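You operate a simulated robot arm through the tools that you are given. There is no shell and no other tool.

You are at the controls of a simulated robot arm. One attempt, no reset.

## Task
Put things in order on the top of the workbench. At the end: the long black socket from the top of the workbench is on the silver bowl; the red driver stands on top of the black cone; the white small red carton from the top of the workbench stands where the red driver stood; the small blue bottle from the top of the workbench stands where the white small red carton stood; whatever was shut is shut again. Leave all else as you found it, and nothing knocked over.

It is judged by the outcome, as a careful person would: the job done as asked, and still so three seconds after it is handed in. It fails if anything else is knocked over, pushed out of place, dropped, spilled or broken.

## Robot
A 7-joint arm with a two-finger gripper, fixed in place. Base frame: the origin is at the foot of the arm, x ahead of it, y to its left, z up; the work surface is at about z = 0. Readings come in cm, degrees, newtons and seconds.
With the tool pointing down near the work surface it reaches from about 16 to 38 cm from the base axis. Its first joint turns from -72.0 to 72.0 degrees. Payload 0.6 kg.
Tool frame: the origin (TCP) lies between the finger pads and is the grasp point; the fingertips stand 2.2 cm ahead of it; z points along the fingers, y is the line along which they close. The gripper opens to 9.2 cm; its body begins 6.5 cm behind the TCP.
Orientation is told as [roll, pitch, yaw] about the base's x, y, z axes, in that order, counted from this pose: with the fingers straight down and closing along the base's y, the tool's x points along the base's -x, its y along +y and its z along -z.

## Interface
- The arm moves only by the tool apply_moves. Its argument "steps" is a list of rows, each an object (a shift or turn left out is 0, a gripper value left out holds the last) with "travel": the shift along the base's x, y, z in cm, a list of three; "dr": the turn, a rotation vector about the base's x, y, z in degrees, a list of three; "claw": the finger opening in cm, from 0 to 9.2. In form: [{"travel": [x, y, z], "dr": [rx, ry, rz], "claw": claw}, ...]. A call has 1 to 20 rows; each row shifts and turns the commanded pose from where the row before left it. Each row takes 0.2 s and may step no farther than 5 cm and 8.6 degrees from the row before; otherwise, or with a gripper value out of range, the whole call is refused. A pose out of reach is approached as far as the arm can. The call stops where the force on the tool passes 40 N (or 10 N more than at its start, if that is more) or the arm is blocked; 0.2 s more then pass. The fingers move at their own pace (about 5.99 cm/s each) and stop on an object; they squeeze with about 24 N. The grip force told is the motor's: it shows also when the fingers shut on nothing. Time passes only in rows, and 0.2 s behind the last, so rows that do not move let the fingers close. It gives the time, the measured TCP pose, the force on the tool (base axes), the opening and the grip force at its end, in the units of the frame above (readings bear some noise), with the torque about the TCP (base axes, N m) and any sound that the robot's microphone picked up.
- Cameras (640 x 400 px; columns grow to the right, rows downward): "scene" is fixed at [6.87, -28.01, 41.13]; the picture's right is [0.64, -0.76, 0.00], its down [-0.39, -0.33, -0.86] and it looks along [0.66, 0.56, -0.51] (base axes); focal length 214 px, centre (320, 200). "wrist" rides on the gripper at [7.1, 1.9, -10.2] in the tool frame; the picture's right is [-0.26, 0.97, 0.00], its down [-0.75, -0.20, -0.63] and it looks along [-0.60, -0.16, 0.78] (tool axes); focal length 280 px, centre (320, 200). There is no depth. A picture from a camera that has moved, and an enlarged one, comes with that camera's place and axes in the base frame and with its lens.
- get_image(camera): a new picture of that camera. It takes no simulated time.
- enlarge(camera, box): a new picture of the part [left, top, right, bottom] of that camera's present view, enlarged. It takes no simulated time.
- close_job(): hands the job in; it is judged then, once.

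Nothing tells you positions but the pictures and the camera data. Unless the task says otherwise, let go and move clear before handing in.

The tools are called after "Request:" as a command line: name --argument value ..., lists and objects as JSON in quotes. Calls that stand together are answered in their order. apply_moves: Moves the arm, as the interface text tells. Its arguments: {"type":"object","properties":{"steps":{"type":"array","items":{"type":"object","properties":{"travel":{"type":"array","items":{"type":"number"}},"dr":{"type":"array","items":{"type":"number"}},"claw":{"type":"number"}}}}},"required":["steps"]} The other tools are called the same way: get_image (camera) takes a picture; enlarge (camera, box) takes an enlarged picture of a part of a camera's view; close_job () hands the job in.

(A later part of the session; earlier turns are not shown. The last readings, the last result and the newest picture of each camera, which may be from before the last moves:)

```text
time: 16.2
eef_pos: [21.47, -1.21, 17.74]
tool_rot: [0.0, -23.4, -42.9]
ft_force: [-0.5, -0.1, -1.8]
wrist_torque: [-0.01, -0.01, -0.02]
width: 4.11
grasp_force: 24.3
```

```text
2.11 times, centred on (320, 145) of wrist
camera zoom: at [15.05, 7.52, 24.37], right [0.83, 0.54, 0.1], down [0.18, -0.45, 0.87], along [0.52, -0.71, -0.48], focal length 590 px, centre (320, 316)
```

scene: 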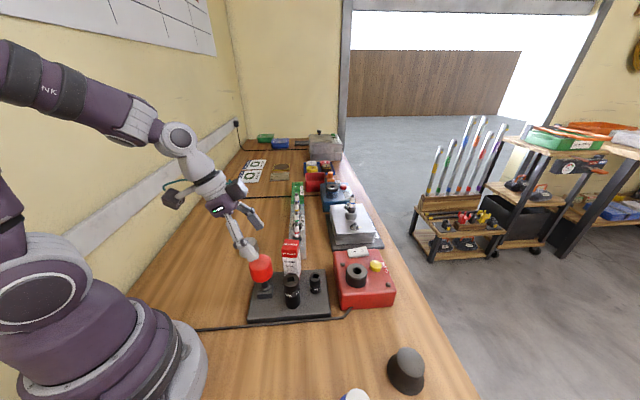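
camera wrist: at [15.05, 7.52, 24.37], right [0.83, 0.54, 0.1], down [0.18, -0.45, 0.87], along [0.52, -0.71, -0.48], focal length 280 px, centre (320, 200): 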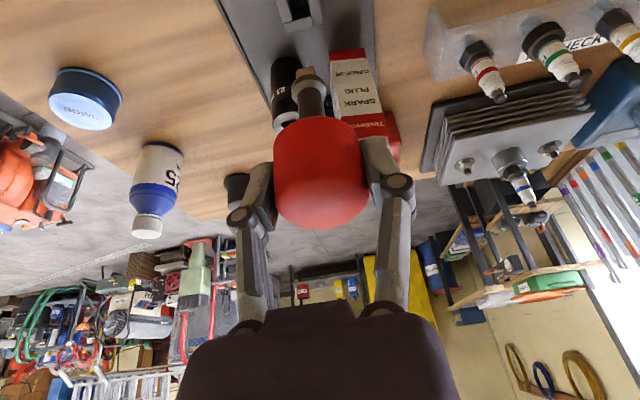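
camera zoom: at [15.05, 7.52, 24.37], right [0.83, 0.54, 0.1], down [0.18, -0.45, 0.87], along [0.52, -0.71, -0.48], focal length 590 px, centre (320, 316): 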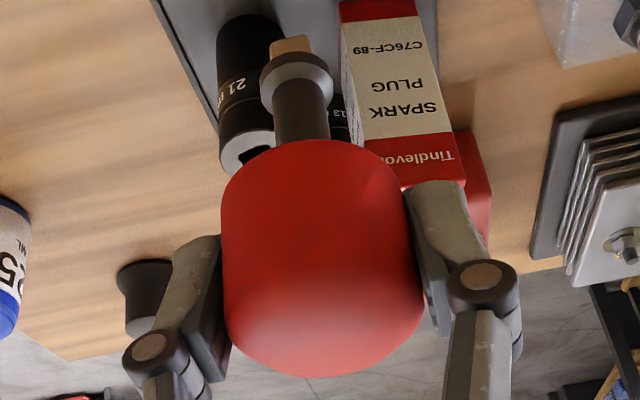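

The driver hangs close to vertical, with perhaps 2–3° of tilt about the closing axis that I'll re-measure at the cone. I'll raise it, carry it around the other items and stop above the cone.

Request:
apply_moves --steps '[{"travel": [0, 0, 1.5]}, {"travel": [0, 0, 1.8]}, {"travel": [-0.3, -2, 0]}, {"travel": [-0.3, -2.6, 0]}, {"travel": [-0.2, -2.8, 0]}, {"travel": [0, -2.8, 0]}, {"travel": [0.3, -2.8, 0]}, {"travel": [0.6, -2.8, 0]}, {"travel": [0.8, -2.7, -0.5]}, {"travel": [0.8, -2.5, -0.8]}, {"travel": [0.8, -2.3, -0.9]}, {"travel": [0.8, -1.5, -0.8]}, {}, {}]'

Request:
get_image --camera "scene"

Request:
get_image --camera "wrist"

```text
time: 19.2
eef_pos: [24.62, -25.8, 18.15]
tool_rot: [0.0, -23.5, -42.8]
ft_force: [0.3, 0.3, -2.0]
wrist_torque: [0.03, -0.01, 0.0]
width: 4.1
grasp_force: 24.1
```

```text
taken
```

scene: 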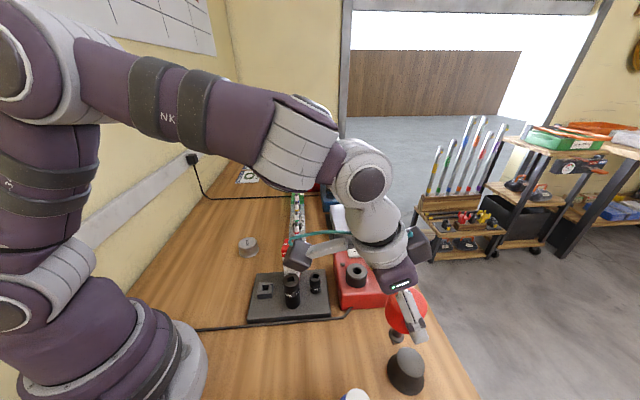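

```text
taken
camera wrist: at [18.3, -17.32, 24.68], right [0.83, 0.54, 0.1], down [0.18, -0.45, 0.87], along [0.52, -0.71, -0.48], focal length 280 px, centre (320, 200)
```

wrist: 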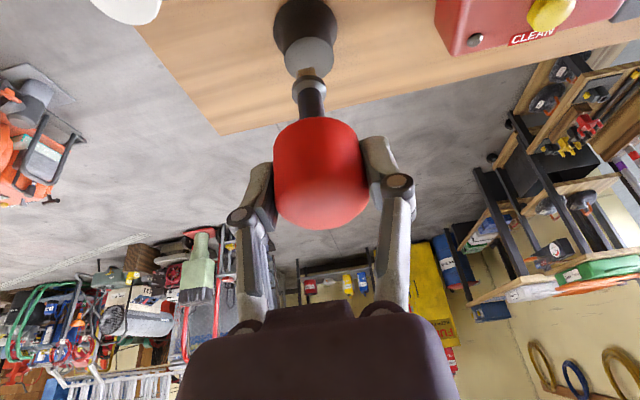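

The driver is over the cone area. I'll zoom in on it from both cameras to measure tilt and tip location.

Request:
enlarge --camera "scene" --box '[370, 280, 450, 350]'

Request:
enlarge --camera "wrist" --box '[250, 0, 390, 110]'

Request:
enlarge --camera "wrist" --box '[250, 80, 390, 240]'

```text
5.71 times, centred on (410, 315) of scene
camera zoom: at [6.87, -28.01, 41.13], right [0.64, -0.76, 0.0], down [-0.39, -0.33, -0.86], along [0.66, 0.56, -0.51], focal length 1226 px, centre (-194, -457)
```

zoom: 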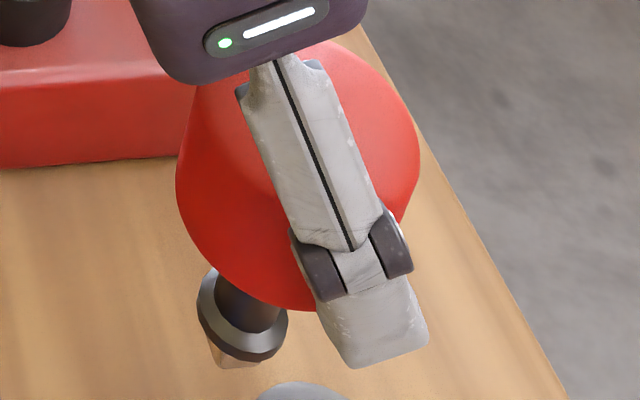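

```text
3.64 times, centred on (320, 55) of wrist
camera zoom: at [18.3, -17.32, 24.68], right [0.83, 0.54, 0.1], down [0.18, -0.45, 0.87], along [0.52, -0.71, -0.48], focal length 1020 px, centre (320, 727)
```

zoom: 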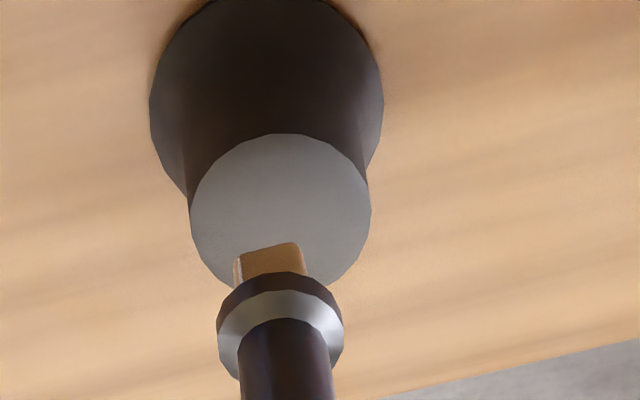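

```text
2.50 times, centred on (320, 160) of wrist
camera zoom: at [18.3, -17.32, 24.68], right [0.83, 0.54, 0.1], down [0.18, -0.45, 0.87], along [0.52, -0.71, -0.48], focal length 701 px, centre (320, 300)
```

zoom: 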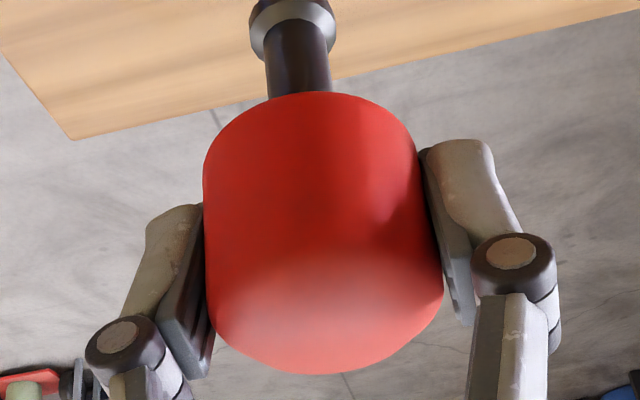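

Both views show the driver's collar and tip directly below the TCP, so it is upright. The tip bottom is about 7.1 cm below the TCP. I'll move over the cone centre and stop about 1.5 cm above contact.

Request:
apply_moves --steps '[{"travel": [0.8, -0.87, -1.5]}, {"travel": [0.8, -0.87, -1.6]}, {"travel": [0.87, -0.87, -1.8]}, {}, {}]'

Request:
enlarge --camera "scene" --box '[370, 310, 450, 400]'

Request:
enlarge --camera "wrist" --box '[250, 0, 390, 110]'

```text
time: 20.4
eef_pos: [27.14, -28.56, 13.11]
tool_rot: [0.1, -23.5, -42.9]
ft_force: [-0.2, 0.2, -1.4]
wrist_torque: [-0.03, 0.0, 0.01]
width: 4.11
grasp_force: 24.3
```

```text
4.44 times, centred on (410, 355) of scene
camera zoom: at [6.87, -28.01, 41.13], right [0.64, -0.76, 0.0], down [-0.39, -0.33, -0.86], along [0.66, 0.56, -0.51], focal length 953 px, centre (-80, -489)
```

zoom: 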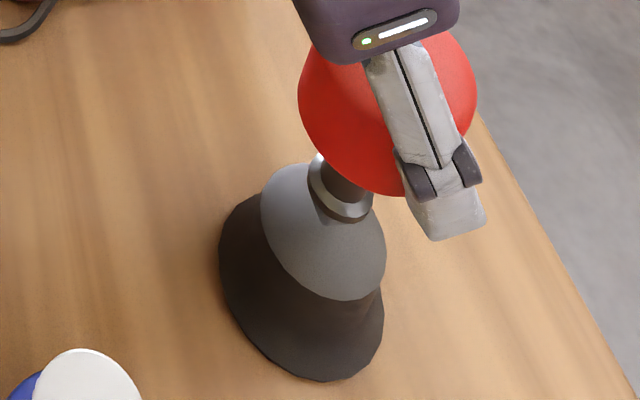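

```text
3.64 times, centred on (320, 55) of wrist
camera zoom: at [20.8, -19.9, 19.64], right [0.83, 0.54, 0.1], down [0.18, -0.45, 0.87], along [0.52, -0.71, -0.48], focal length 1020 px, centre (320, 727)
```

zoom: 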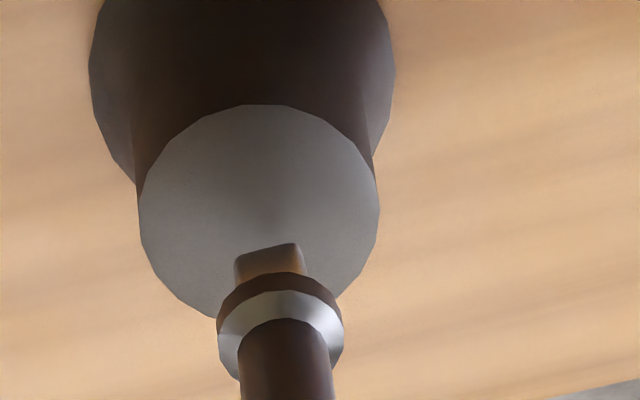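

The tip is centred over the cone top, with about 1.7 cm still to go. I'll lower gently, watching the force.

Request:
apply_moves --steps '[{"travel": [0, 0, -0.6]}, {"travel": [0, 0, -0.5]}, {"travel": [0, 0, -0.2]}, {}]'

Request:
enlarge --camera "wrist" --box '[250, 0, 390, 110]'

Request:
enlarge --camera "scene" --box '[370, 310, 450, 400]'

```text
time: 21.4
eef_pos: [27.15, -28.48, 11.91]
tool_rot: [0.0, -23.7, -42.9]
ft_force: [1.4, -2.4, 31.6]
wrist_torque: [-0.22, -0.2, -0.02]
width: 4.2
grasp_force: 23.8
```

```text
3.64 times, centred on (320, 55) of wrist
camera zoom: at [20.79, -19.9, 18.45], right [0.83, 0.54, 0.11], down [0.18, -0.45, 0.88], along [0.52, -0.71, -0.47], focal length 1020 px, centre (320, 727)
```

zoom: 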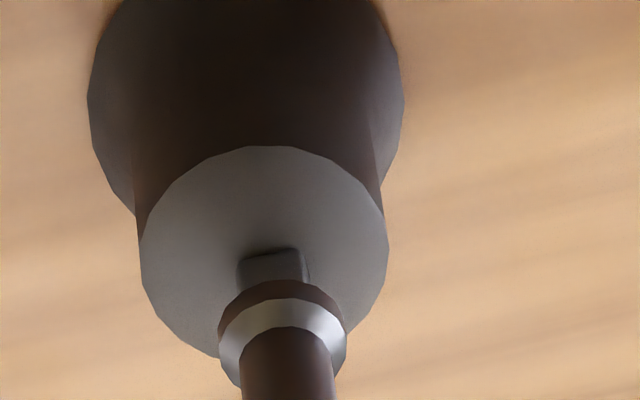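

```text
4.44 times, centred on (410, 355) of scene
camera zoom: at [6.87, -28.01, 41.14], right [0.64, -0.76, 0.0], down [-0.39, -0.33, -0.86], along [0.66, 0.56, -0.51], focal length 953 px, centre (-80, -489)
```

zoom: 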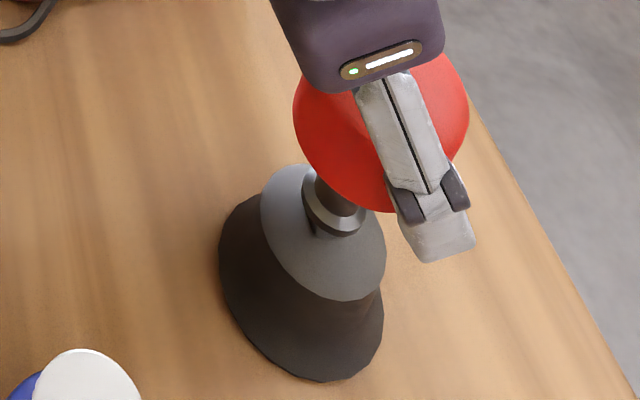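

Contact came sooner than expected, pressing at about 32 N. I'll ease up in small steps to relieve it to a light touch.

Request:
apply_moves --steps '[{"travel": [0, 0, 0.08]}, {}]'

```text
time: 22.0
eef_pos: [27.16, -28.37, 11.84]
tool_rot: [0.1, -23.5, -42.9]
ft_force: [4.2, -3.3, 27.4]
wrist_torque: [-0.33, -0.36, 0.0]
width: 4.11
grasp_force: 24.3
```

Request:
apply_moves --steps '[{"travel": [0, 0, 0.1]}, {}]'

```text
time: 22.6
eef_pos: [27.13, -28.35, 11.93]
tool_rot: [0.0, -23.4, -42.9]
ft_force: [2.8, -4.5, 10.2]
wrist_torque: [-0.33, -0.23, -0.02]
width: 4.12
grasp_force: 24.4
```

Request:
apply_moves --steps '[{"travel": [0, 0, 0.04]}, {}]'

Request:
enlarge --camera "wrist" --box '[250, 0, 390, 110]'

Request:
enlarge --camera "scene" --box '[380, 310, 440, 385]'

```text
time: 23.2
eef_pos: [27.09, -28.35, 12.06]
tool_rot: [0.2, -23.3, -42.9]
ft_force: [-0.2, 0.3, -2.2]
wrist_torque: [0.01, 0.02, 0.0]
width: 4.13
grasp_force: 23.7
```

```text
3.64 times, centred on (320, 55) of wrist
camera zoom: at [20.72, -19.8, 18.57], right [0.83, 0.54, 0.1], down [0.19, -0.45, 0.87], along [0.52, -0.71, -0.48], focal length 1020 px, centre (320, 727)
```

zoom: 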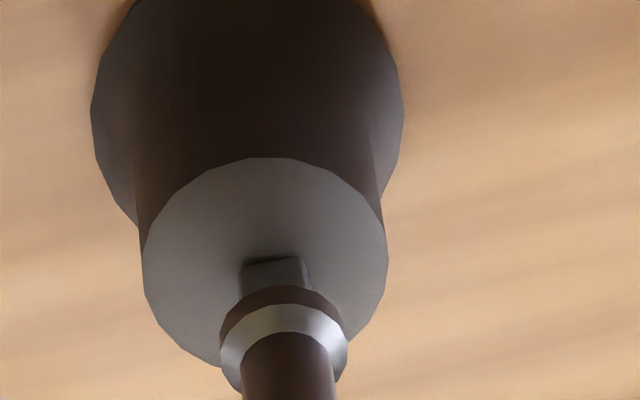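

```text
5.33 times, centred on (410, 348) of scene
camera zoom: at [6.87, -28.01, 41.13], right [0.64, -0.76, 0.0], down [-0.39, -0.33, -0.86], along [0.66, 0.56, -0.51], focal length 1144 px, centre (-160, -587)
```

zoom: 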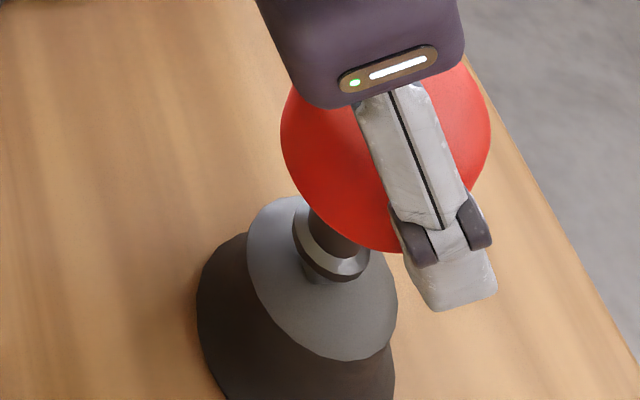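

The force now reads -2 N, which is just the driver's weight, so the tip is barely off the surface. I'll check whether the driver shifted or tilted in the grip during contact.

Request:
enlarge --camera "wrist" --box '[250, 80, 390, 240]'

Request:
get_image --camera "scene"

Request:
enlarge --camera "wrist" --box '[285, 45, 345, 95]'

```text
2.50 times, centred on (320, 160) of wrist
camera zoom: at [20.72, -19.8, 18.57], right [0.83, 0.54, 0.1], down [0.19, -0.45, 0.87], along [0.52, -0.71, -0.48], focal length 701 px, centre (320, 300)
```

zoom: 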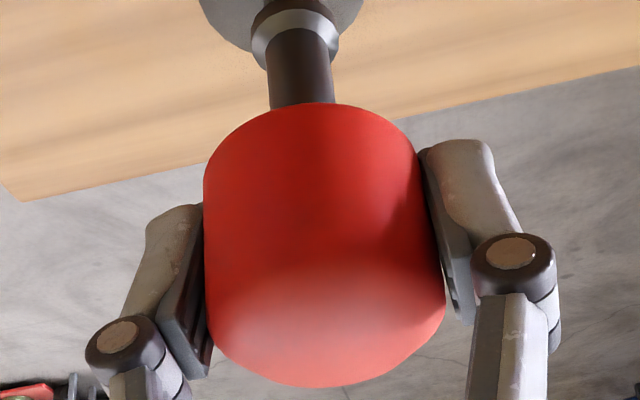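

```text
taken
```

scene: 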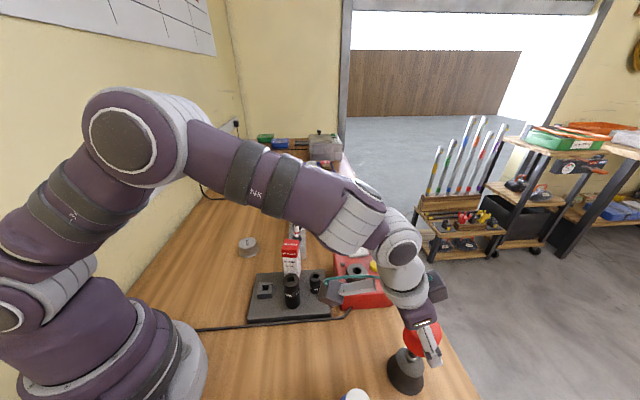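

```text
8.00 times, centred on (315, 70) of wrist
camera zoom: at [20.72, -19.8, 18.57], right [0.83, 0.54, 0.1], down [0.19, -0.45, 0.87], along [0.52, -0.71, -0.48], focal length 2243 px, centre (360, 1240)
```

zoom: 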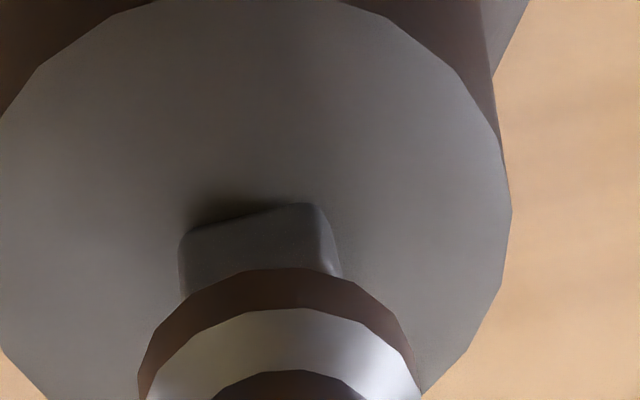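

The driver slid about 0.3 cm up in the grip with no rotation, and it is upright within about 1°. I'll lower in tiny steps to get a light contact.

Request:
apply_moves --steps '[{"travel": [0, 0, -0.04]}, {}]'

```text
time: 23.8
eef_pos: [27.1, -28.46, 12.05]
tool_rot: [0.0, -23.5, -42.9]
ft_force: [0.3, -1.0, -1.6]
wrist_torque: [0.01, 0.0, 0.05]
width: 4.13
grasp_force: 24.1
```

Request:
apply_moves --steps '[{"travel": [0, 0, -0.05]}, {}]'

```text
time: 24.4
eef_pos: [27.15, -28.47, 11.92]
tool_rot: [0.0, -23.5, -42.9]
ft_force: [0.1, 1.0, 0.1]
wrist_torque: [0.07, 0.03, 0.01]
width: 4.11
grasp_force: 24.0
```

Request:
apply_moves --steps '[{"travel": [0, 0, -0.03]}, {}]'

```text
time: 25.0
eef_pos: [27.21, -28.5, 11.91]
tool_rot: [0.0, -23.5, -42.9]
ft_force: [1.1, -0.7, 2.9]
wrist_torque: [-0.03, -0.06, 0.02]
width: 4.13
grasp_force: 23.8
```

Light contact is confirmed at about 3 N up on top of the weight. I'll release gently.

Request:
apply_moves --steps '[{"claw": 4.2}, {"claw": 4.35}, {"claw": 4.6}, {}, {}]'

Request:
enlarge --camera "wrist" --box '[250, 0, 390, 240]'

Request:
enlarge --camera "scene" --box '[370, 310, 450, 400]'

```text
time: 26.2
eef_pos: [27.07, -28.49, 12.05]
tool_rot: [0.0, -23.5, -42.9]
ft_force: [0.0, 0.8, 0.1]
wrist_torque: [-0.01, 0.0, 0.01]
width: 4.6
grasp_force: 0.1
```

```text
1.67 times, centred on (320, 120) of wrist
camera zoom: at [20.72, -19.85, 18.49], right [0.83, 0.54, 0.1], down [0.18, -0.45, 0.87], along [0.52, -0.71, -0.48], focal length 467 px, centre (320, 333)
```

zoom: 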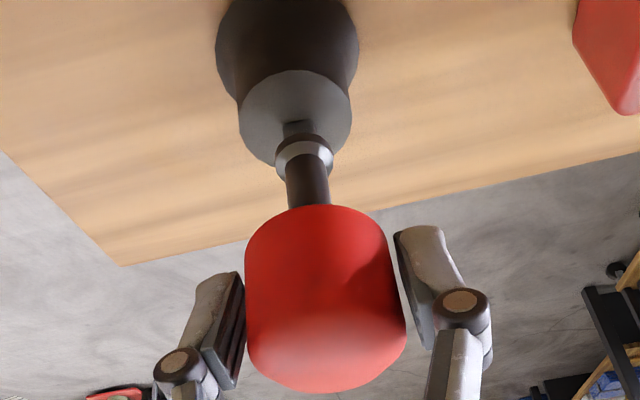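

```text
4.44 times, centred on (410, 355) of scene
camera zoom: at [6.87, -28.01, 41.13], right [0.64, -0.76, 0.0], down [-0.39, -0.33, -0.86], along [0.66, 0.56, -0.51], focal length 953 px, centre (-80, -489)
```

zoom: 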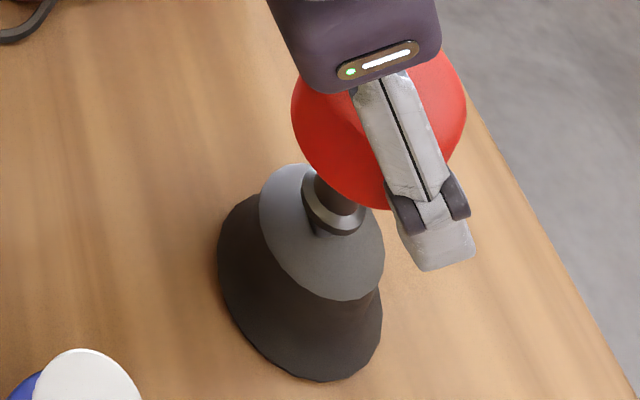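

The driver stands on the cone by itself with the fingers clear on both sides. I'll open wider and retreat along the tool axis.

Request:
apply_moves --steps '[{"claw": 5.2}, {"claw": 6.0}, {"claw": 7.0}, {"travel": [-0.3, 0.28, 0.92]}, {"travel": [-0.6, 0.55, 1.85]}, {"travel": [-0.6, 0.55, 1.85]}, {"travel": [-0.9, 0.8, 2.5]}, {"travel": [-1.2, 1.2, 2.5]}, {}]'

Request:
enlarge --camera "scene" --box '[350, 290, 450, 400]'

Request:
get_image --camera "wrist"

```text
time: 28.2
eef_pos: [23.75, -24.96, 21.79]
tool_rot: [0.0, -23.4, -42.8]
ft_force: [-0.3, -0.7, -0.6]
wrist_torque: [-0.03, 0.02, 0.01]
width: 6.96
grasp_force: 0.0
```

```text
3.64 times, centred on (400, 345) of scene
camera zoom: at [6.87, -28.01, 41.13], right [0.64, -0.76, 0.0], down [-0.39, -0.33, -0.86], along [0.66, 0.56, -0.51], focal length 780 px, centre (29, -327)
```

zoom: 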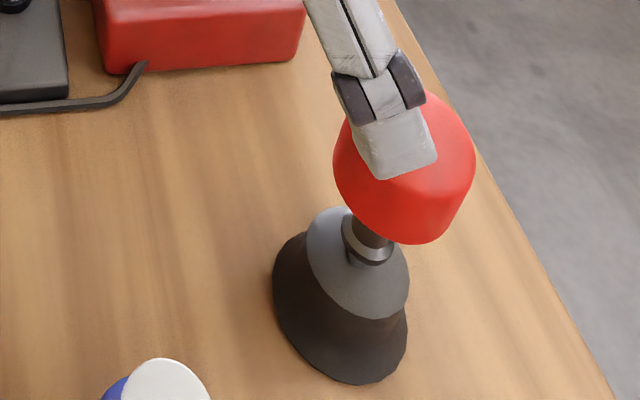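

```text
taken
camera wrist: at [17.3, -16.31, 28.3], right [0.83, 0.54, 0.1], down [0.19, -0.45, 0.87], along [0.52, -0.71, -0.48], focal length 280 px, centre (320, 200)
```

wrist: 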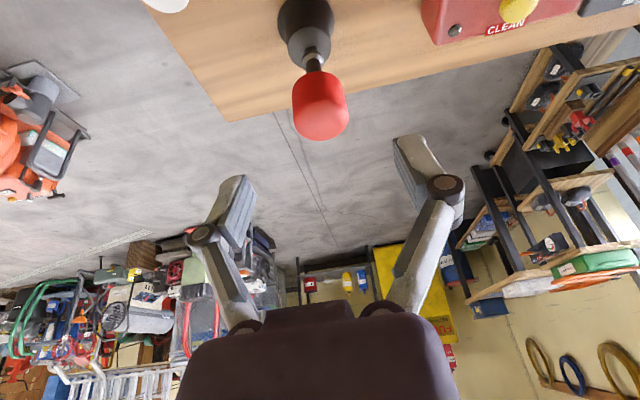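

The driver stands upright on the cone. Next is the long socket: I'll straighten the tool, yaw to +30° so the fingers stay clear of the carton and small socket, and hover above it.

Request:
apply_moves --steps '[{"travel": [-0.5, 2, 0], "dr": [5.3, 5.73, 0]}, {"travel": [-0.5, 2, 0], "dr": [5.3, 5.73, 0]}, {"travel": [-0.5, 2, 0], "dr": [5.3, 5.73, 0]}, {"travel": [0.17, 1.35, -0.4], "dr": [0, 0, 8.1]}, {"travel": [0.17, 1.35, -0.4], "dr": [0, 0, 8.1]}, {"travel": [0.17, 1.35, -0.4], "dr": [0, 0, 8.1]}, {"travel": [0.17, 1.35, -0.4], "dr": [0, 0, 8.1]}, {"travel": [0.17, 1.35, -0.4], "dr": [0, 0, 8.1]}, {"travel": [0.17, 1.35, -0.4], "dr": [0, 0, 8.1]}, {"travel": [0.17, 1.35, -0.4], "dr": [0, 0, 8.1]}, {"travel": [0.17, 1.35, -0.4], "dr": [0, 0, 8.1]}, {"travel": [0.17, 1.35, -0.4], "dr": [0, 0, 8.1]}, {}, {}]'

Request:
get_image --camera "wrist"

Request:
get_image --camera "scene"

```text
time: 31.2
eef_pos: [23.76, -7.02, 18.02]
tool_rot: [0.0, -0.1, 30.1]
ft_force: [0.5, -0.9, -0.1]
wrist_torque: [0.03, -0.05, -0.01]
width: 6.99
grasp_force: 0.0
```

```text
taken
camera wrist: at [16.6, -8.78, 28.19], right [-0.26, 0.97, 0.0], down [0.75, 0.2, 0.63], along [0.6, 0.16, -0.78], focal length 280 px, centre (320, 200)
```

wrist: 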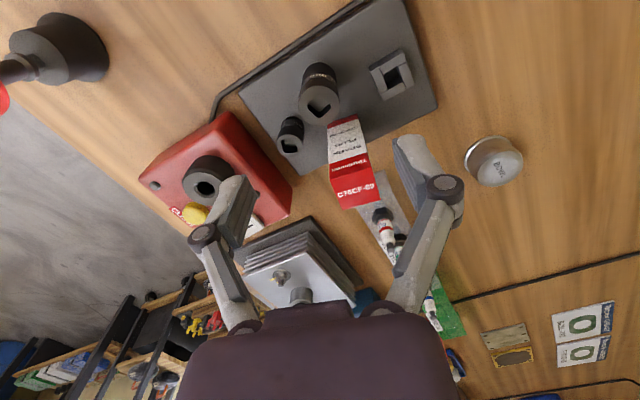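

```text
taken
```

scene: 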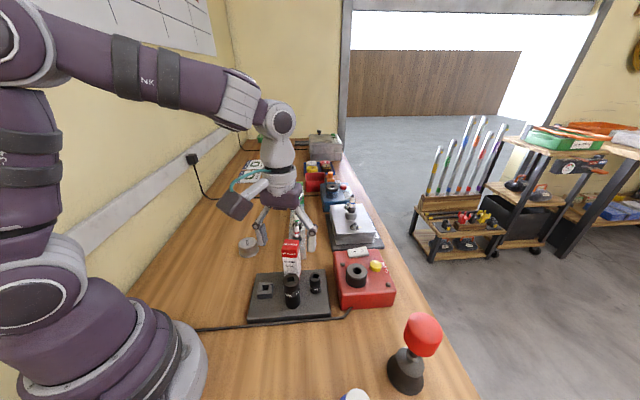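

Hovering over the long socket. I'll zoom in to verify its axis and the neighbours, and refine the holder, carton and bowl positions.

Request:
enlarge --camera "wrist" --box '[260, 40, 420, 140]'

Request:
enlarge --camera "wrist" --box '[300, 110, 420, 220]'

Request:
enlarge --camera "wrist" --box '[440, 110, 560, 210]'

```text
4.00 times, centred on (340, 90) of wrist
camera zoom: at [16.6, -8.78, 28.19], right [-0.26, 0.97, 0.0], down [0.75, 0.2, 0.63], along [0.6, 0.16, -0.78], focal length 1122 px, centre (240, 640)
```

zoom: 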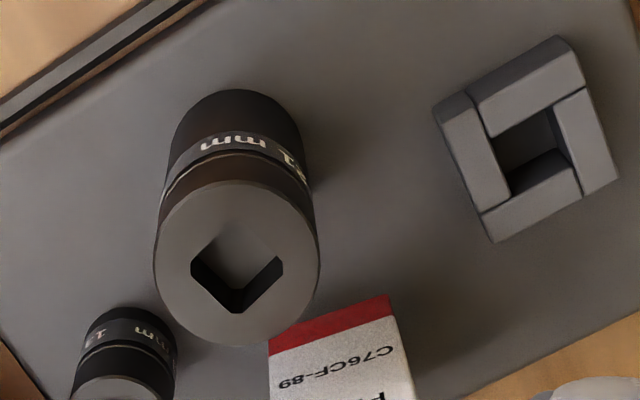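

```text
3.64 times, centred on (360, 165) of wrist
camera zoom: at [16.6, -8.78, 28.19], right [-0.26, 0.97, 0.0], down [0.75, 0.2, 0.63], along [0.6, 0.16, -0.78], focal length 1020 px, centre (174, 327)
```

zoom: 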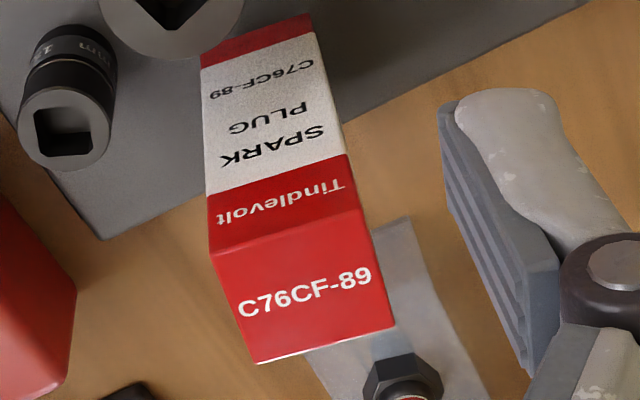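

```text
4.00 times, centred on (500, 160) of wrist
camera zoom: at [16.6, -8.78, 28.19], right [-0.26, 0.97, 0.0], down [0.75, 0.2, 0.63], along [0.6, 0.16, -0.78], focal length 1122 px, centre (-400, 360)
```

zoom: 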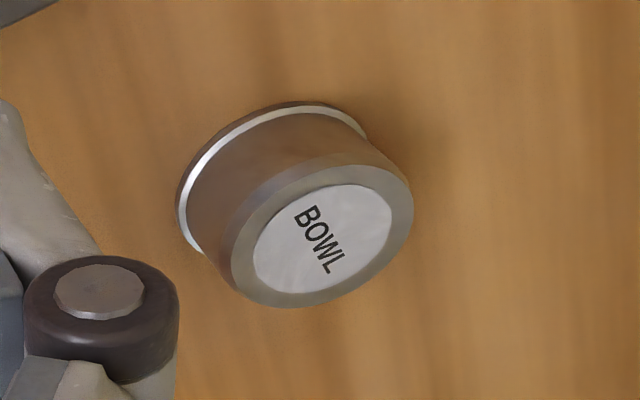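

Socket axis confirmed at (23.73, -6.88), directly under the TCP. I'll open to 5 cm and descend around it.

Request:
apply_moves --steps '[{"travel": [0, 0, -2.5], "claw": 5.0}, {"travel": [0, 0, -2.5]}, {"travel": [0, 0, -2]}, {"travel": [0, 0, -2]}, {"travel": [0, 0, -1.4]}, {}]'

Request:
get_image --camera "wrist"

Request:
enlarge --camera "scene" --box '[240, 230, 340, 330]'

```text
time: 32.6
eef_pos: [23.65, -6.89, 7.43]
tool_rot: [0.1, -0.2, 30.1]
ft_force: [-1.0, 0.5, -0.5]
wrist_torque: [-0.03, -0.03, 0.0]
width: 5.0
grasp_force: 0.0
```

```text
taken
camera wrist: at [16.54, -8.83, 17.72], right [-0.26, 0.97, 0.0], down [0.75, 0.2, 0.63], along [0.6, 0.16, -0.78], focal length 280 px, centre (320, 200)
```

wrist: 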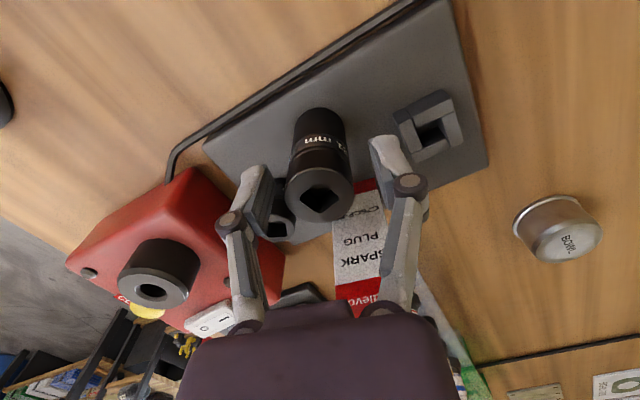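

```text
4.00 times, centred on (290, 280) of scene
camera zoom: at [6.87, -28.01, 41.13], right [0.64, -0.76, 0.0], down [-0.39, -0.33, -0.86], along [0.66, 0.56, -0.51], focal length 858 px, centre (440, -120)
```

zoom: 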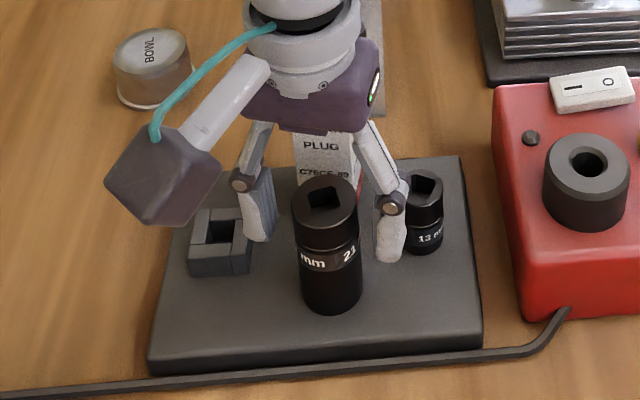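

The socket is centred between the pads, so I'll close and lift.

Request:
apply_moves --steps '[{"travel": [0, 0, -0.2], "claw": 1.5}, {}, {}, {}, {"travel": [0, 0, 0.5]}, {"travel": [0, 0, 1]}, {}]'

Request:
enlarge --camera "scene" --box '[240, 230, 340, 330]'

```text
time: 34.2
eef_pos: [23.59, -6.88, 8.74]
tool_rot: [-0.1, -0.2, 30.1]
ft_force: [-0.3, -0.1, -2.5]
wrist_torque: [0.02, 0.0, -0.01]
width: 2.99
grasp_force: 24.0
```

```text
4.00 times, centred on (290, 280) of scene
camera zoom: at [6.87, -28.01, 41.13], right [0.64, -0.76, 0.0], down [-0.39, -0.33, -0.86], along [0.66, 0.56, -0.51], focal length 858 px, centre (440, -120)
```

zoom: 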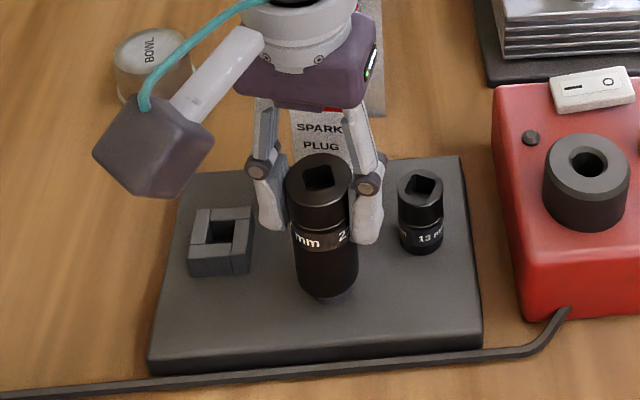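

Gripped at 2.99 cm and lifting. I'll go straight up and look at what is under it.

Request:
apply_moves --steps '[{"travel": [0, 0, 2]}, {"travel": [0, 0, 2.5]}, {"travel": [0, 0, 2.5]}, {"travel": [0, 0, 2.5]}, {"travel": [0, 0, 2]}, {}]'

Request:
enlarge --camera "scene" --box '[240, 200, 340, 330]'

Request:
enlarge --camera "scene" --box '[265, 270, 325, 320]'

Request:
get_image --camera "wrist"

```text
time: 35.6
eef_pos: [23.49, -6.9, 20.31]
tool_rot: [0.0, -0.1, 30.0]
ft_force: [-0.3, -0.5, -1.9]
wrist_torque: [-0.01, 0.0, -0.03]
width: 3.02
grasp_force: 23.7
```

```text
3.08 times, centred on (290, 265) of scene
camera zoom: at [6.87, -28.01, 41.13], right [0.64, -0.76, 0.0], down [-0.39, -0.33, -0.86], along [0.66, 0.56, -0.51], focal length 660 px, centre (412, 0)
```

zoom: 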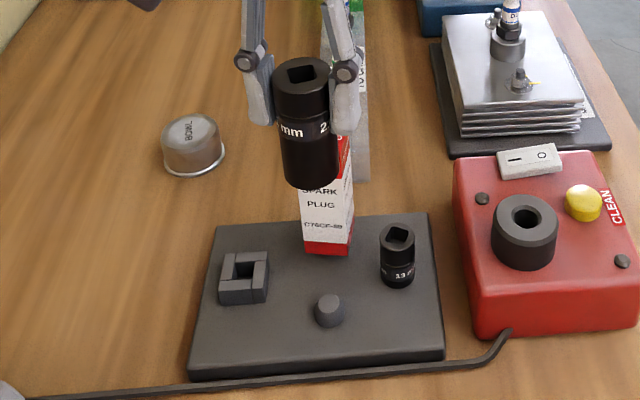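

```text
8.00 times, centred on (295, 295) of scene
camera zoom: at [6.87, -28.01, 41.13], right [0.64, -0.76, 0.0], down [-0.39, -0.33, -0.86], along [0.66, 0.56, -0.51], focal length 1716 px, centre (520, -560)
```

zoom: 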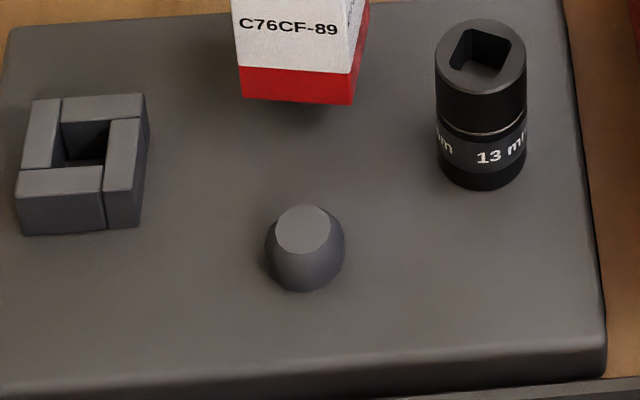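

```text
taken
camera wrist: at [16.38, -8.85, 30.53], right [-0.26, 0.97, 0.0], down [0.75, 0.2, 0.63], along [0.61, 0.16, -0.78], focal length 280 px, centre (320, 200)
```

wrist: 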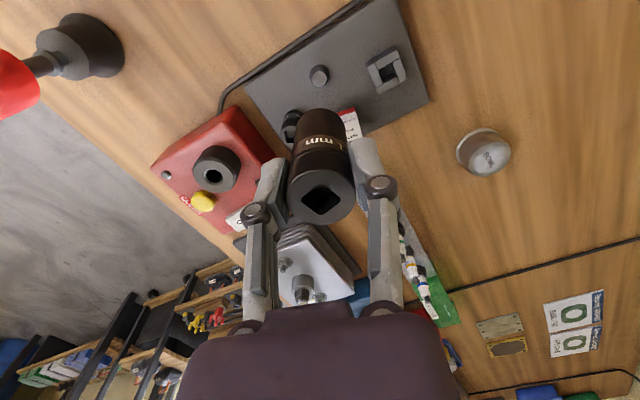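

The socket sat over a tapered peg, which stays on the tray. The carton likewise appears to rest on something about 1.2 cm above the tray. Now I'll carry the socket over to the silver bowl.

Request:
apply_moves --steps '[{"travel": [0.2, 1.5, 0]}, {"travel": [0.35, 2.1, 0]}, {"travel": [0.4, 2.2, 0]}, {"travel": [0.4, 2.2, 0]}, {"travel": [0.4, 2.2, 0]}, {"travel": [0.4, 2.2, 0]}, {"travel": [0.4, 2.2, 0]}, {"travel": [0.4, 2.2, 0]}, {"travel": [0.4, 2.2, -1.5]}, {"travel": [0.35, 1.85, -2]}, {}, {}]'

Request:
get_image --camera "wrist"

Request:
enlarge --camera "scene" --box '[210, 180, 310, 280]'

```text
time: 38.2
eef_pos: [27.24, 13.92, 16.92]
tool_rot: [-0.1, -0.2, 30.0]
ft_force: [0.0, 0.2, -1.3]
wrist_torque: [0.0, 0.03, 0.0]
width: 2.99
grasp_force: 23.9
```

```text
taken
camera wrist: at [20.16, 11.98, 27.25], right [-0.26, 0.97, 0.0], down [0.75, 0.2, 0.63], along [0.6, 0.16, -0.78], focal length 280 px, centre (320, 200)
```

wrist: 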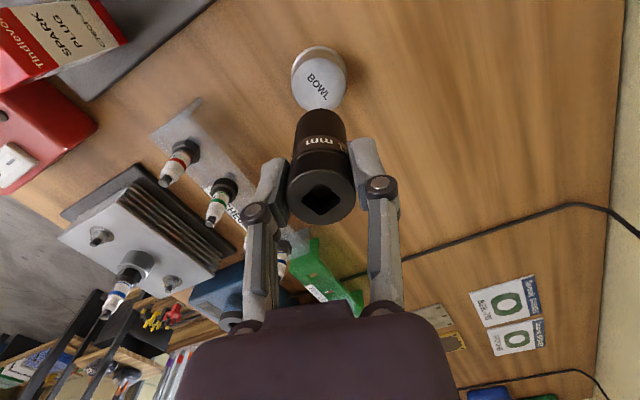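

```text
4.00 times, centred on (260, 230) of scene
camera zoom: at [6.87, -28.01, 41.13], right [0.64, -0.76, 0.0], down [-0.39, -0.33, -0.86], along [0.66, 0.56, -0.51], focal length 858 px, centre (560, 80)
```

zoom: 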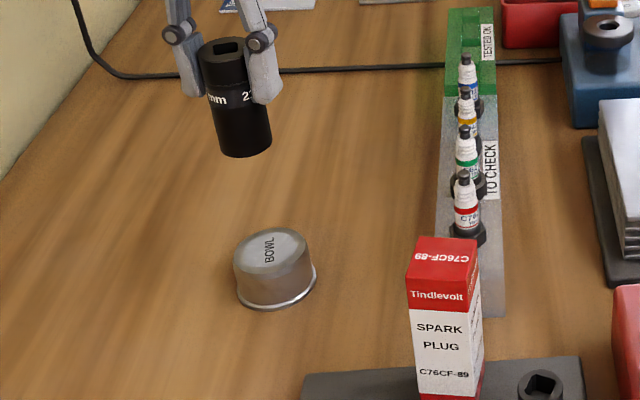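

Request:
enlarge --camera "wrist" --box '[260, 30, 380, 130]'

```text
4.00 times, centred on (320, 80) of wrist
camera zoom: at [20.16, 11.98, 27.25], right [-0.26, 0.97, 0.0], down [0.75, 0.2, 0.63], along [0.6, 0.16, -0.78], focal length 1122 px, centre (320, 680)
```

zoom: 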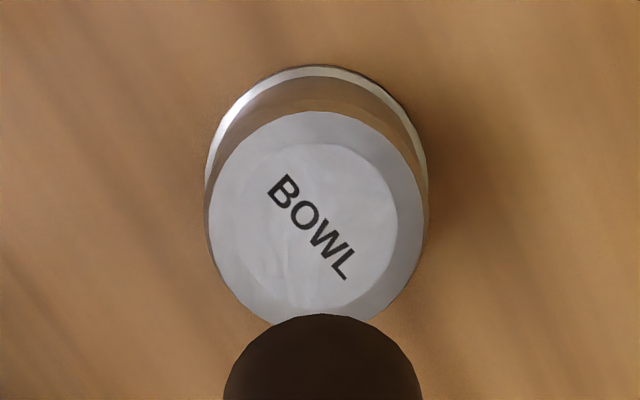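

The bowl centre is at (27.2, 13.8), about 0.12 cm off in y from the socket. I'll correct that and lower to just above contact.

Request:
apply_moves --steps '[{"travel": [-0.03, -0.12, -2]}, {"travel": [0, 0, -2]}, {"travel": [0, 0, -2]}, {"travel": [0, 0, -1.4]}, {}, {}]'

Request:
enlarge --camera "scene" --box '[220, 210, 290, 275]'

Request:
enlarge --camera "wrist" --box '[240, 40, 400, 160]'

```text
time: 39.6
eef_pos: [27.17, 13.88, 9.43]
tool_rot: [-0.1, -0.1, 30.1]
ft_force: [-0.5, 0.2, -0.9]
wrist_torque: [-0.01, -0.06, -0.01]
width: 3.02
grasp_force: 23.8
```

```text
6.15 times, centred on (255, 242) of scene
camera zoom: at [6.87, -28.01, 41.13], right [0.64, -0.76, 0.0], down [-0.39, -0.33, -0.86], along [0.66, 0.56, -0.51], focal length 1320 px, centre (720, -62)
```

zoom: 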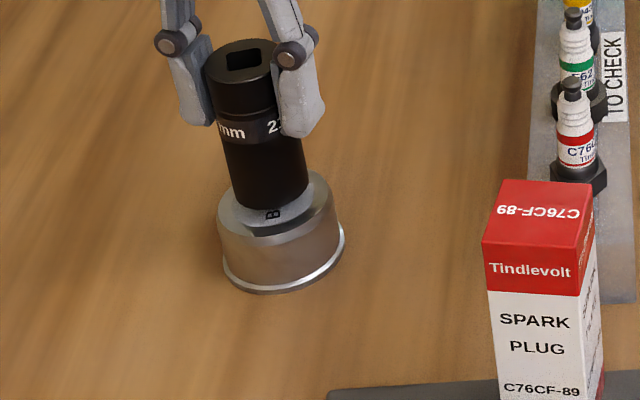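

```text
3.33 times, centred on (320, 100) of wrist
camera zoom: at [20.14, 11.93, 19.61], right [-0.26, 0.97, 0.0], down [0.75, 0.2, 0.63], along [0.6, 0.16, -0.78], focal length 935 px, centre (320, 533)
```

zoom: 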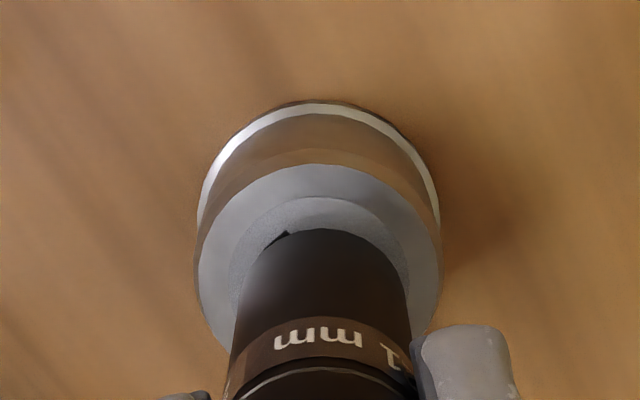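

Request:
apply_moves --steps '[{"travel": [0, 0, -0.3]}, {"travel": [0, 0, -0.3]}, {}]'

```text
time: 40.4
eef_pos: [27.22, 13.82, 8.8]
tool_rot: [0.1, -0.1, 29.9]
ft_force: [-0.1, 0.0, -2.2]
wrist_torque: [-0.02, 0.0, 0.03]
width: 2.99
grasp_force: 23.7
```

Request:
apply_moves --steps '[{"travel": [0, 0, -0.12]}, {}]'

```text
time: 41.0
eef_pos: [27.39, 13.83, 8.78]
tool_rot: [0.0, -0.1, 30.0]
ft_force: [-4.3, -2.8, 17.1]
wrist_torque: [-0.18, 0.23, 0.03]
width: 3.0
grasp_force: 24.0
```

Contact came at z≈8.75. I'll ease up slightly to lighten it before releasing.

Request:
apply_moves --steps '[{"travel": [0, 0, 0.06]}, {}]'

Request:
enlarge --camera "scene" --box '[220, 210, 290, 275]'

Request:
enlarge --camera "wrist" --box '[240, 40, 400, 160]'

```text
time: 41.6
eef_pos: [27.28, 13.85, 8.8]
tool_rot: [0.0, 0.0, 30.0]
ft_force: [0.0, -0.6, -2.6]
wrist_torque: [0.0, 0.01, -0.01]
width: 3.0
grasp_force: 24.2
```

```text
6.15 times, centred on (255, 242) of scene
camera zoom: at [6.87, -28.01, 41.13], right [0.64, -0.76, 0.0], down [-0.39, -0.33, -0.86], along [0.66, 0.56, -0.51], focal length 1320 px, centre (720, -62)
```

zoom: 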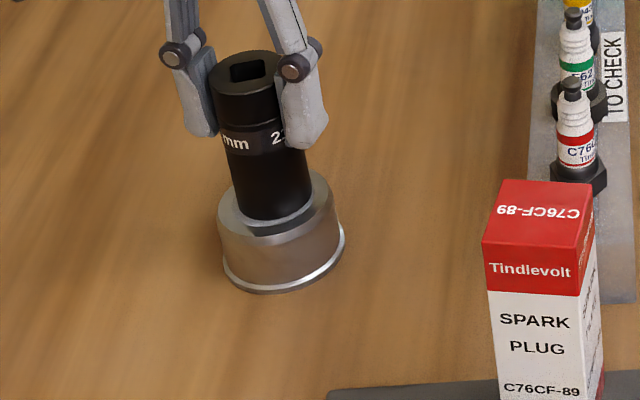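

```text
3.33 times, centred on (320, 100) of wrist
camera zoom: at [20.2, 11.92, 19.01], right [-0.26, 0.97, 0.0], down [0.75, 0.2, 0.63], along [0.6, 0.16, -0.78], focal length 935 px, centre (320, 533)
```

zoom: 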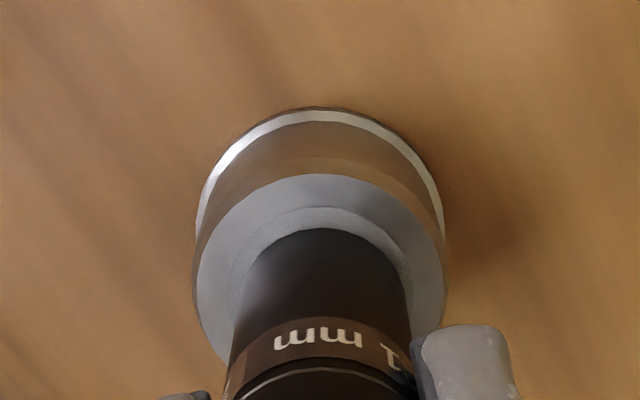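

Request:
apply_moves --steps '[{"travel": [0, 0, -0.03]}, {}]'

```text
time: 42.2
eef_pos: [27.32, 13.88, 8.64]
tool_rot: [0.0, 0.0, 29.9]
ft_force: [-2.3, -3.0, 9.0]
wrist_torque: [-0.02, 0.11, -0.02]
width: 3.0
grasp_force: 24.0
```

Request:
apply_moves --steps '[{"travel": [0, 0, 0.02], "claw": 3.1}, {"claw": 3.3}, {"claw": 3.6}, {"claw": 4.4}, {"claw": 5.0}, {}]'

Request:
enlarge --camera "wrist" --box '[220, 40, 420, 240]'

Request:
enlarge --camera "scene" --box '[220, 210, 290, 275]'

```text
time: 43.6
eef_pos: [27.29, 13.75, 8.78]
tool_rot: [-0.1, -0.1, 29.9]
ft_force: [0.4, -0.4, 0.2]
wrist_torque: [-0.01, 0.03, 0.01]
width: 4.98
grasp_force: 0.1
```

```text
2.00 times, centred on (320, 140) of wrist
camera zoom: at [20.19, 11.92, 18.99], right [-0.26, 0.97, 0.0], down [0.75, 0.2, 0.63], along [0.6, 0.16, -0.78], focal length 561 px, centre (320, 320)
```

zoom: 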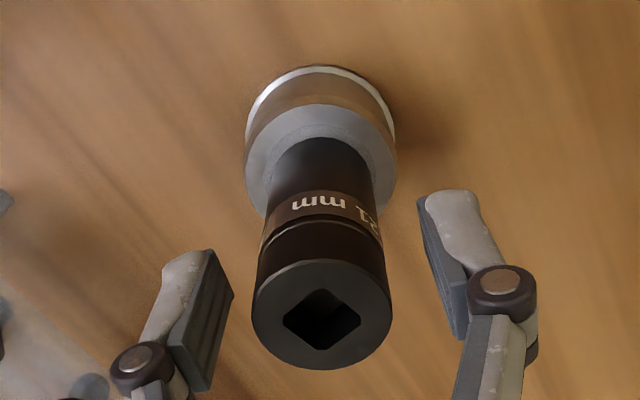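

```text
6.15 times, centred on (255, 242) of scene
camera zoom: at [6.87, -28.01, 41.13], right [0.64, -0.76, 0.0], down [-0.39, -0.33, -0.86], along [0.66, 0.56, -0.51], focal length 1320 px, centre (720, -62)
```

zoom: 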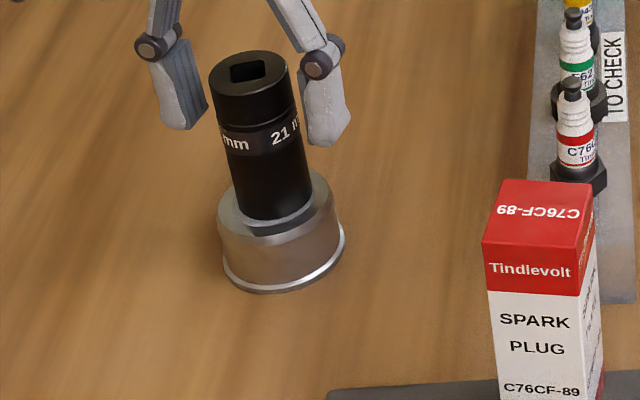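

The socket stands on the silver bowl. I'll retreat straight up and move over to the carton, with yaw 35° to match its faces.

Request:
apply_moves --steps '[{"travel": [0, 0, 1.5]}, {"travel": [0, 0, 2.5]}, {"travel": [0, 0, 2.5]}, {"travel": [0, 0, 2.5]}, {"travel": [0, -2.5, 0.5], "dr": [0, 0, 5]}, {"travel": [0, -3.5, 0]}, {"travel": [0, -3.5, 0]}, {"travel": [0, -3.5, 0]}, {"travel": [0.1, -4.0, 0]}, {}, {}]'

Request:
get_image --camera "wrist"

Request:
get_image --camera "scene"

```text
time: 46.0
eef_pos: [27.22, -3.08, 18.54]
tool_rot: [0.0, -0.1, 35.2]
ft_force: [0.7, 0.0, -0.7]
wrist_torque: [0.01, 0.01, 0.0]
width: 5.01
grasp_force: 0.1
```

```text
taken
camera wrist: at [20.38, -5.6, 28.68], right [-0.34, 0.94, 0.0], down [0.73, 0.27, 0.63], along [0.59, 0.21, -0.78], focal length 280 px, centre (320, 200)
```

wrist: 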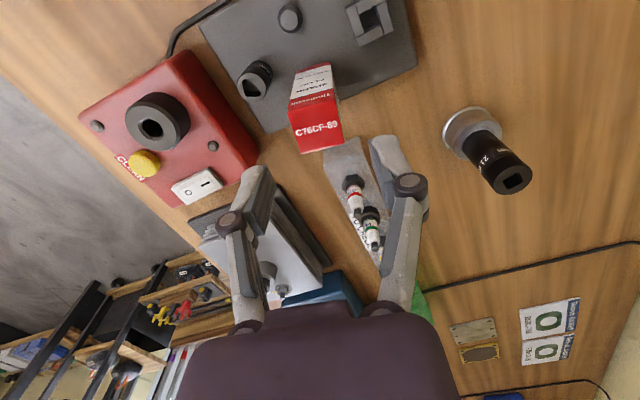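

```text
taken
```

scene: 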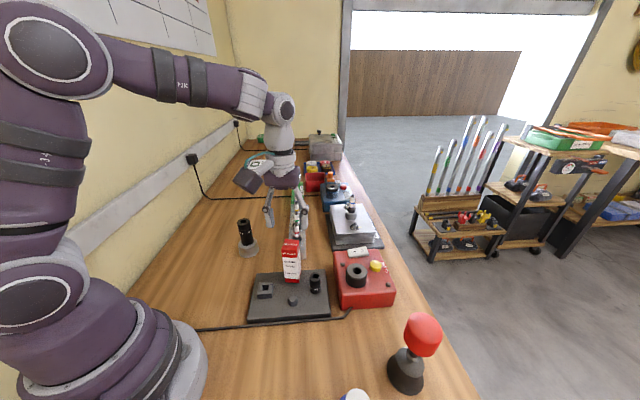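

Request:
enlarge --camera "wrist" --box '[260, 50, 380, 160]'

Request:
enlarge --camera "scene" --box '[265, 230, 325, 300]'

```text
3.64 times, centred on (320, 105) of wrist
camera zoom: at [20.38, -5.6, 28.68], right [-0.34, 0.94, 0.0], down [0.73, 0.27, 0.63], along [0.59, 0.21, -0.78], focal length 1020 px, centre (320, 546)
```

zoom: 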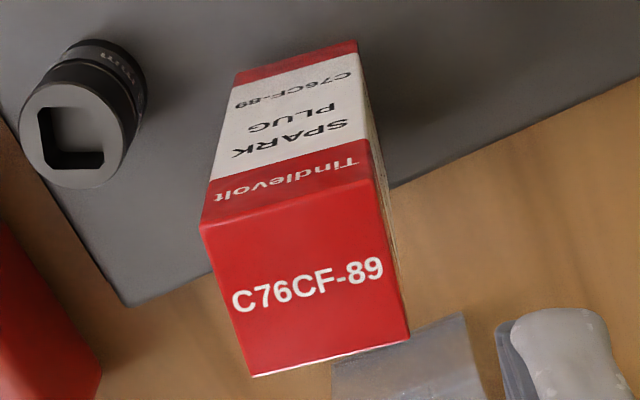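

```text
5.71 times, centred on (295, 265) of scene
camera zoom: at [6.87, -28.01, 41.13], right [0.64, -0.76, 0.0], down [-0.39, -0.33, -0.86], along [0.66, 0.56, -0.51], focal length 1226 px, centre (463, -171)
```

zoom: 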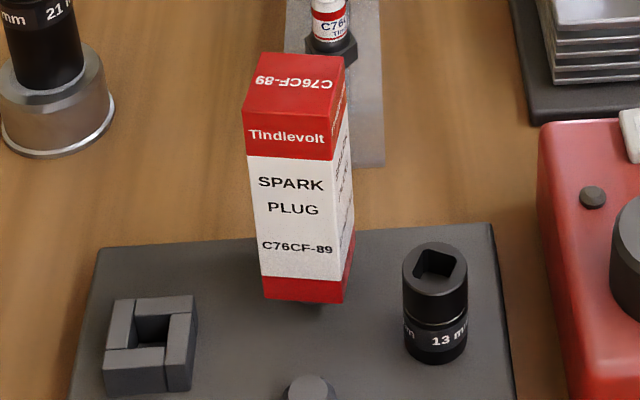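

The carton is centred at (27.35, -3.22) with its faces at 35°, matching the gripper. I'll fine-shift, descend and grip it.

Request:
apply_moves --steps '[{"travel": [0.1, -0.15, -2]}, {"travel": [0, 0, -2.5]}, {"travel": [0, 0, -2.5]}, {"travel": [0, 0, -2.2]}, {}]'

Request:
get_image --camera "wrist"

Request:
enlarge --camera "scene" --box '[245, 210, 345, 310]'

```text
time: 47.2
eef_pos: [27.4, -3.31, 9.14]
tool_rot: [0.0, -0.1, 35.0]
ft_force: [0.2, 0.0, 0.3]
wrist_torque: [0.0, -0.01, 0.02]
width: 4.98
grasp_force: 0.0
```

```text
taken
camera wrist: at [20.49, -5.71, 19.37], right [-0.34, 0.94, 0.0], down [0.73, 0.26, 0.63], along [0.59, 0.21, -0.78], focal length 280 px, centre (320, 200)
```

wrist: 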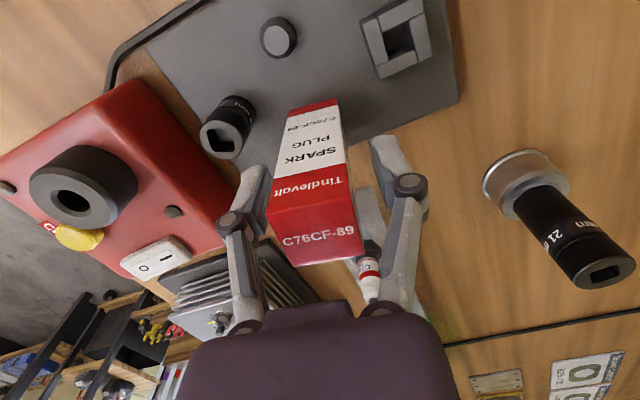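

```text
4.00 times, centred on (295, 260) of scene
camera zoom: at [6.87, -28.01, 41.13], right [0.64, -0.76, 0.0], down [-0.39, -0.33, -0.86], along [0.66, 0.56, -0.51], focal length 858 px, centre (420, -40)
```

zoom: 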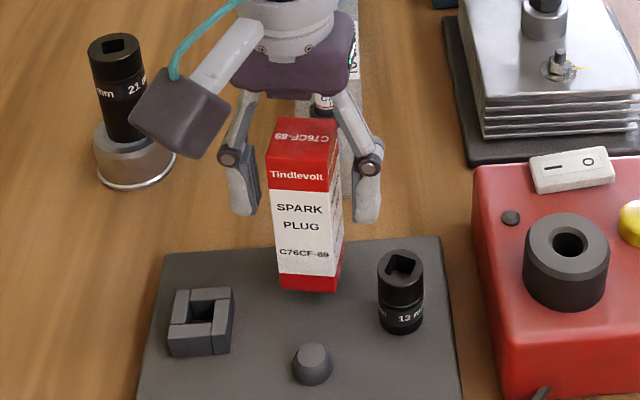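

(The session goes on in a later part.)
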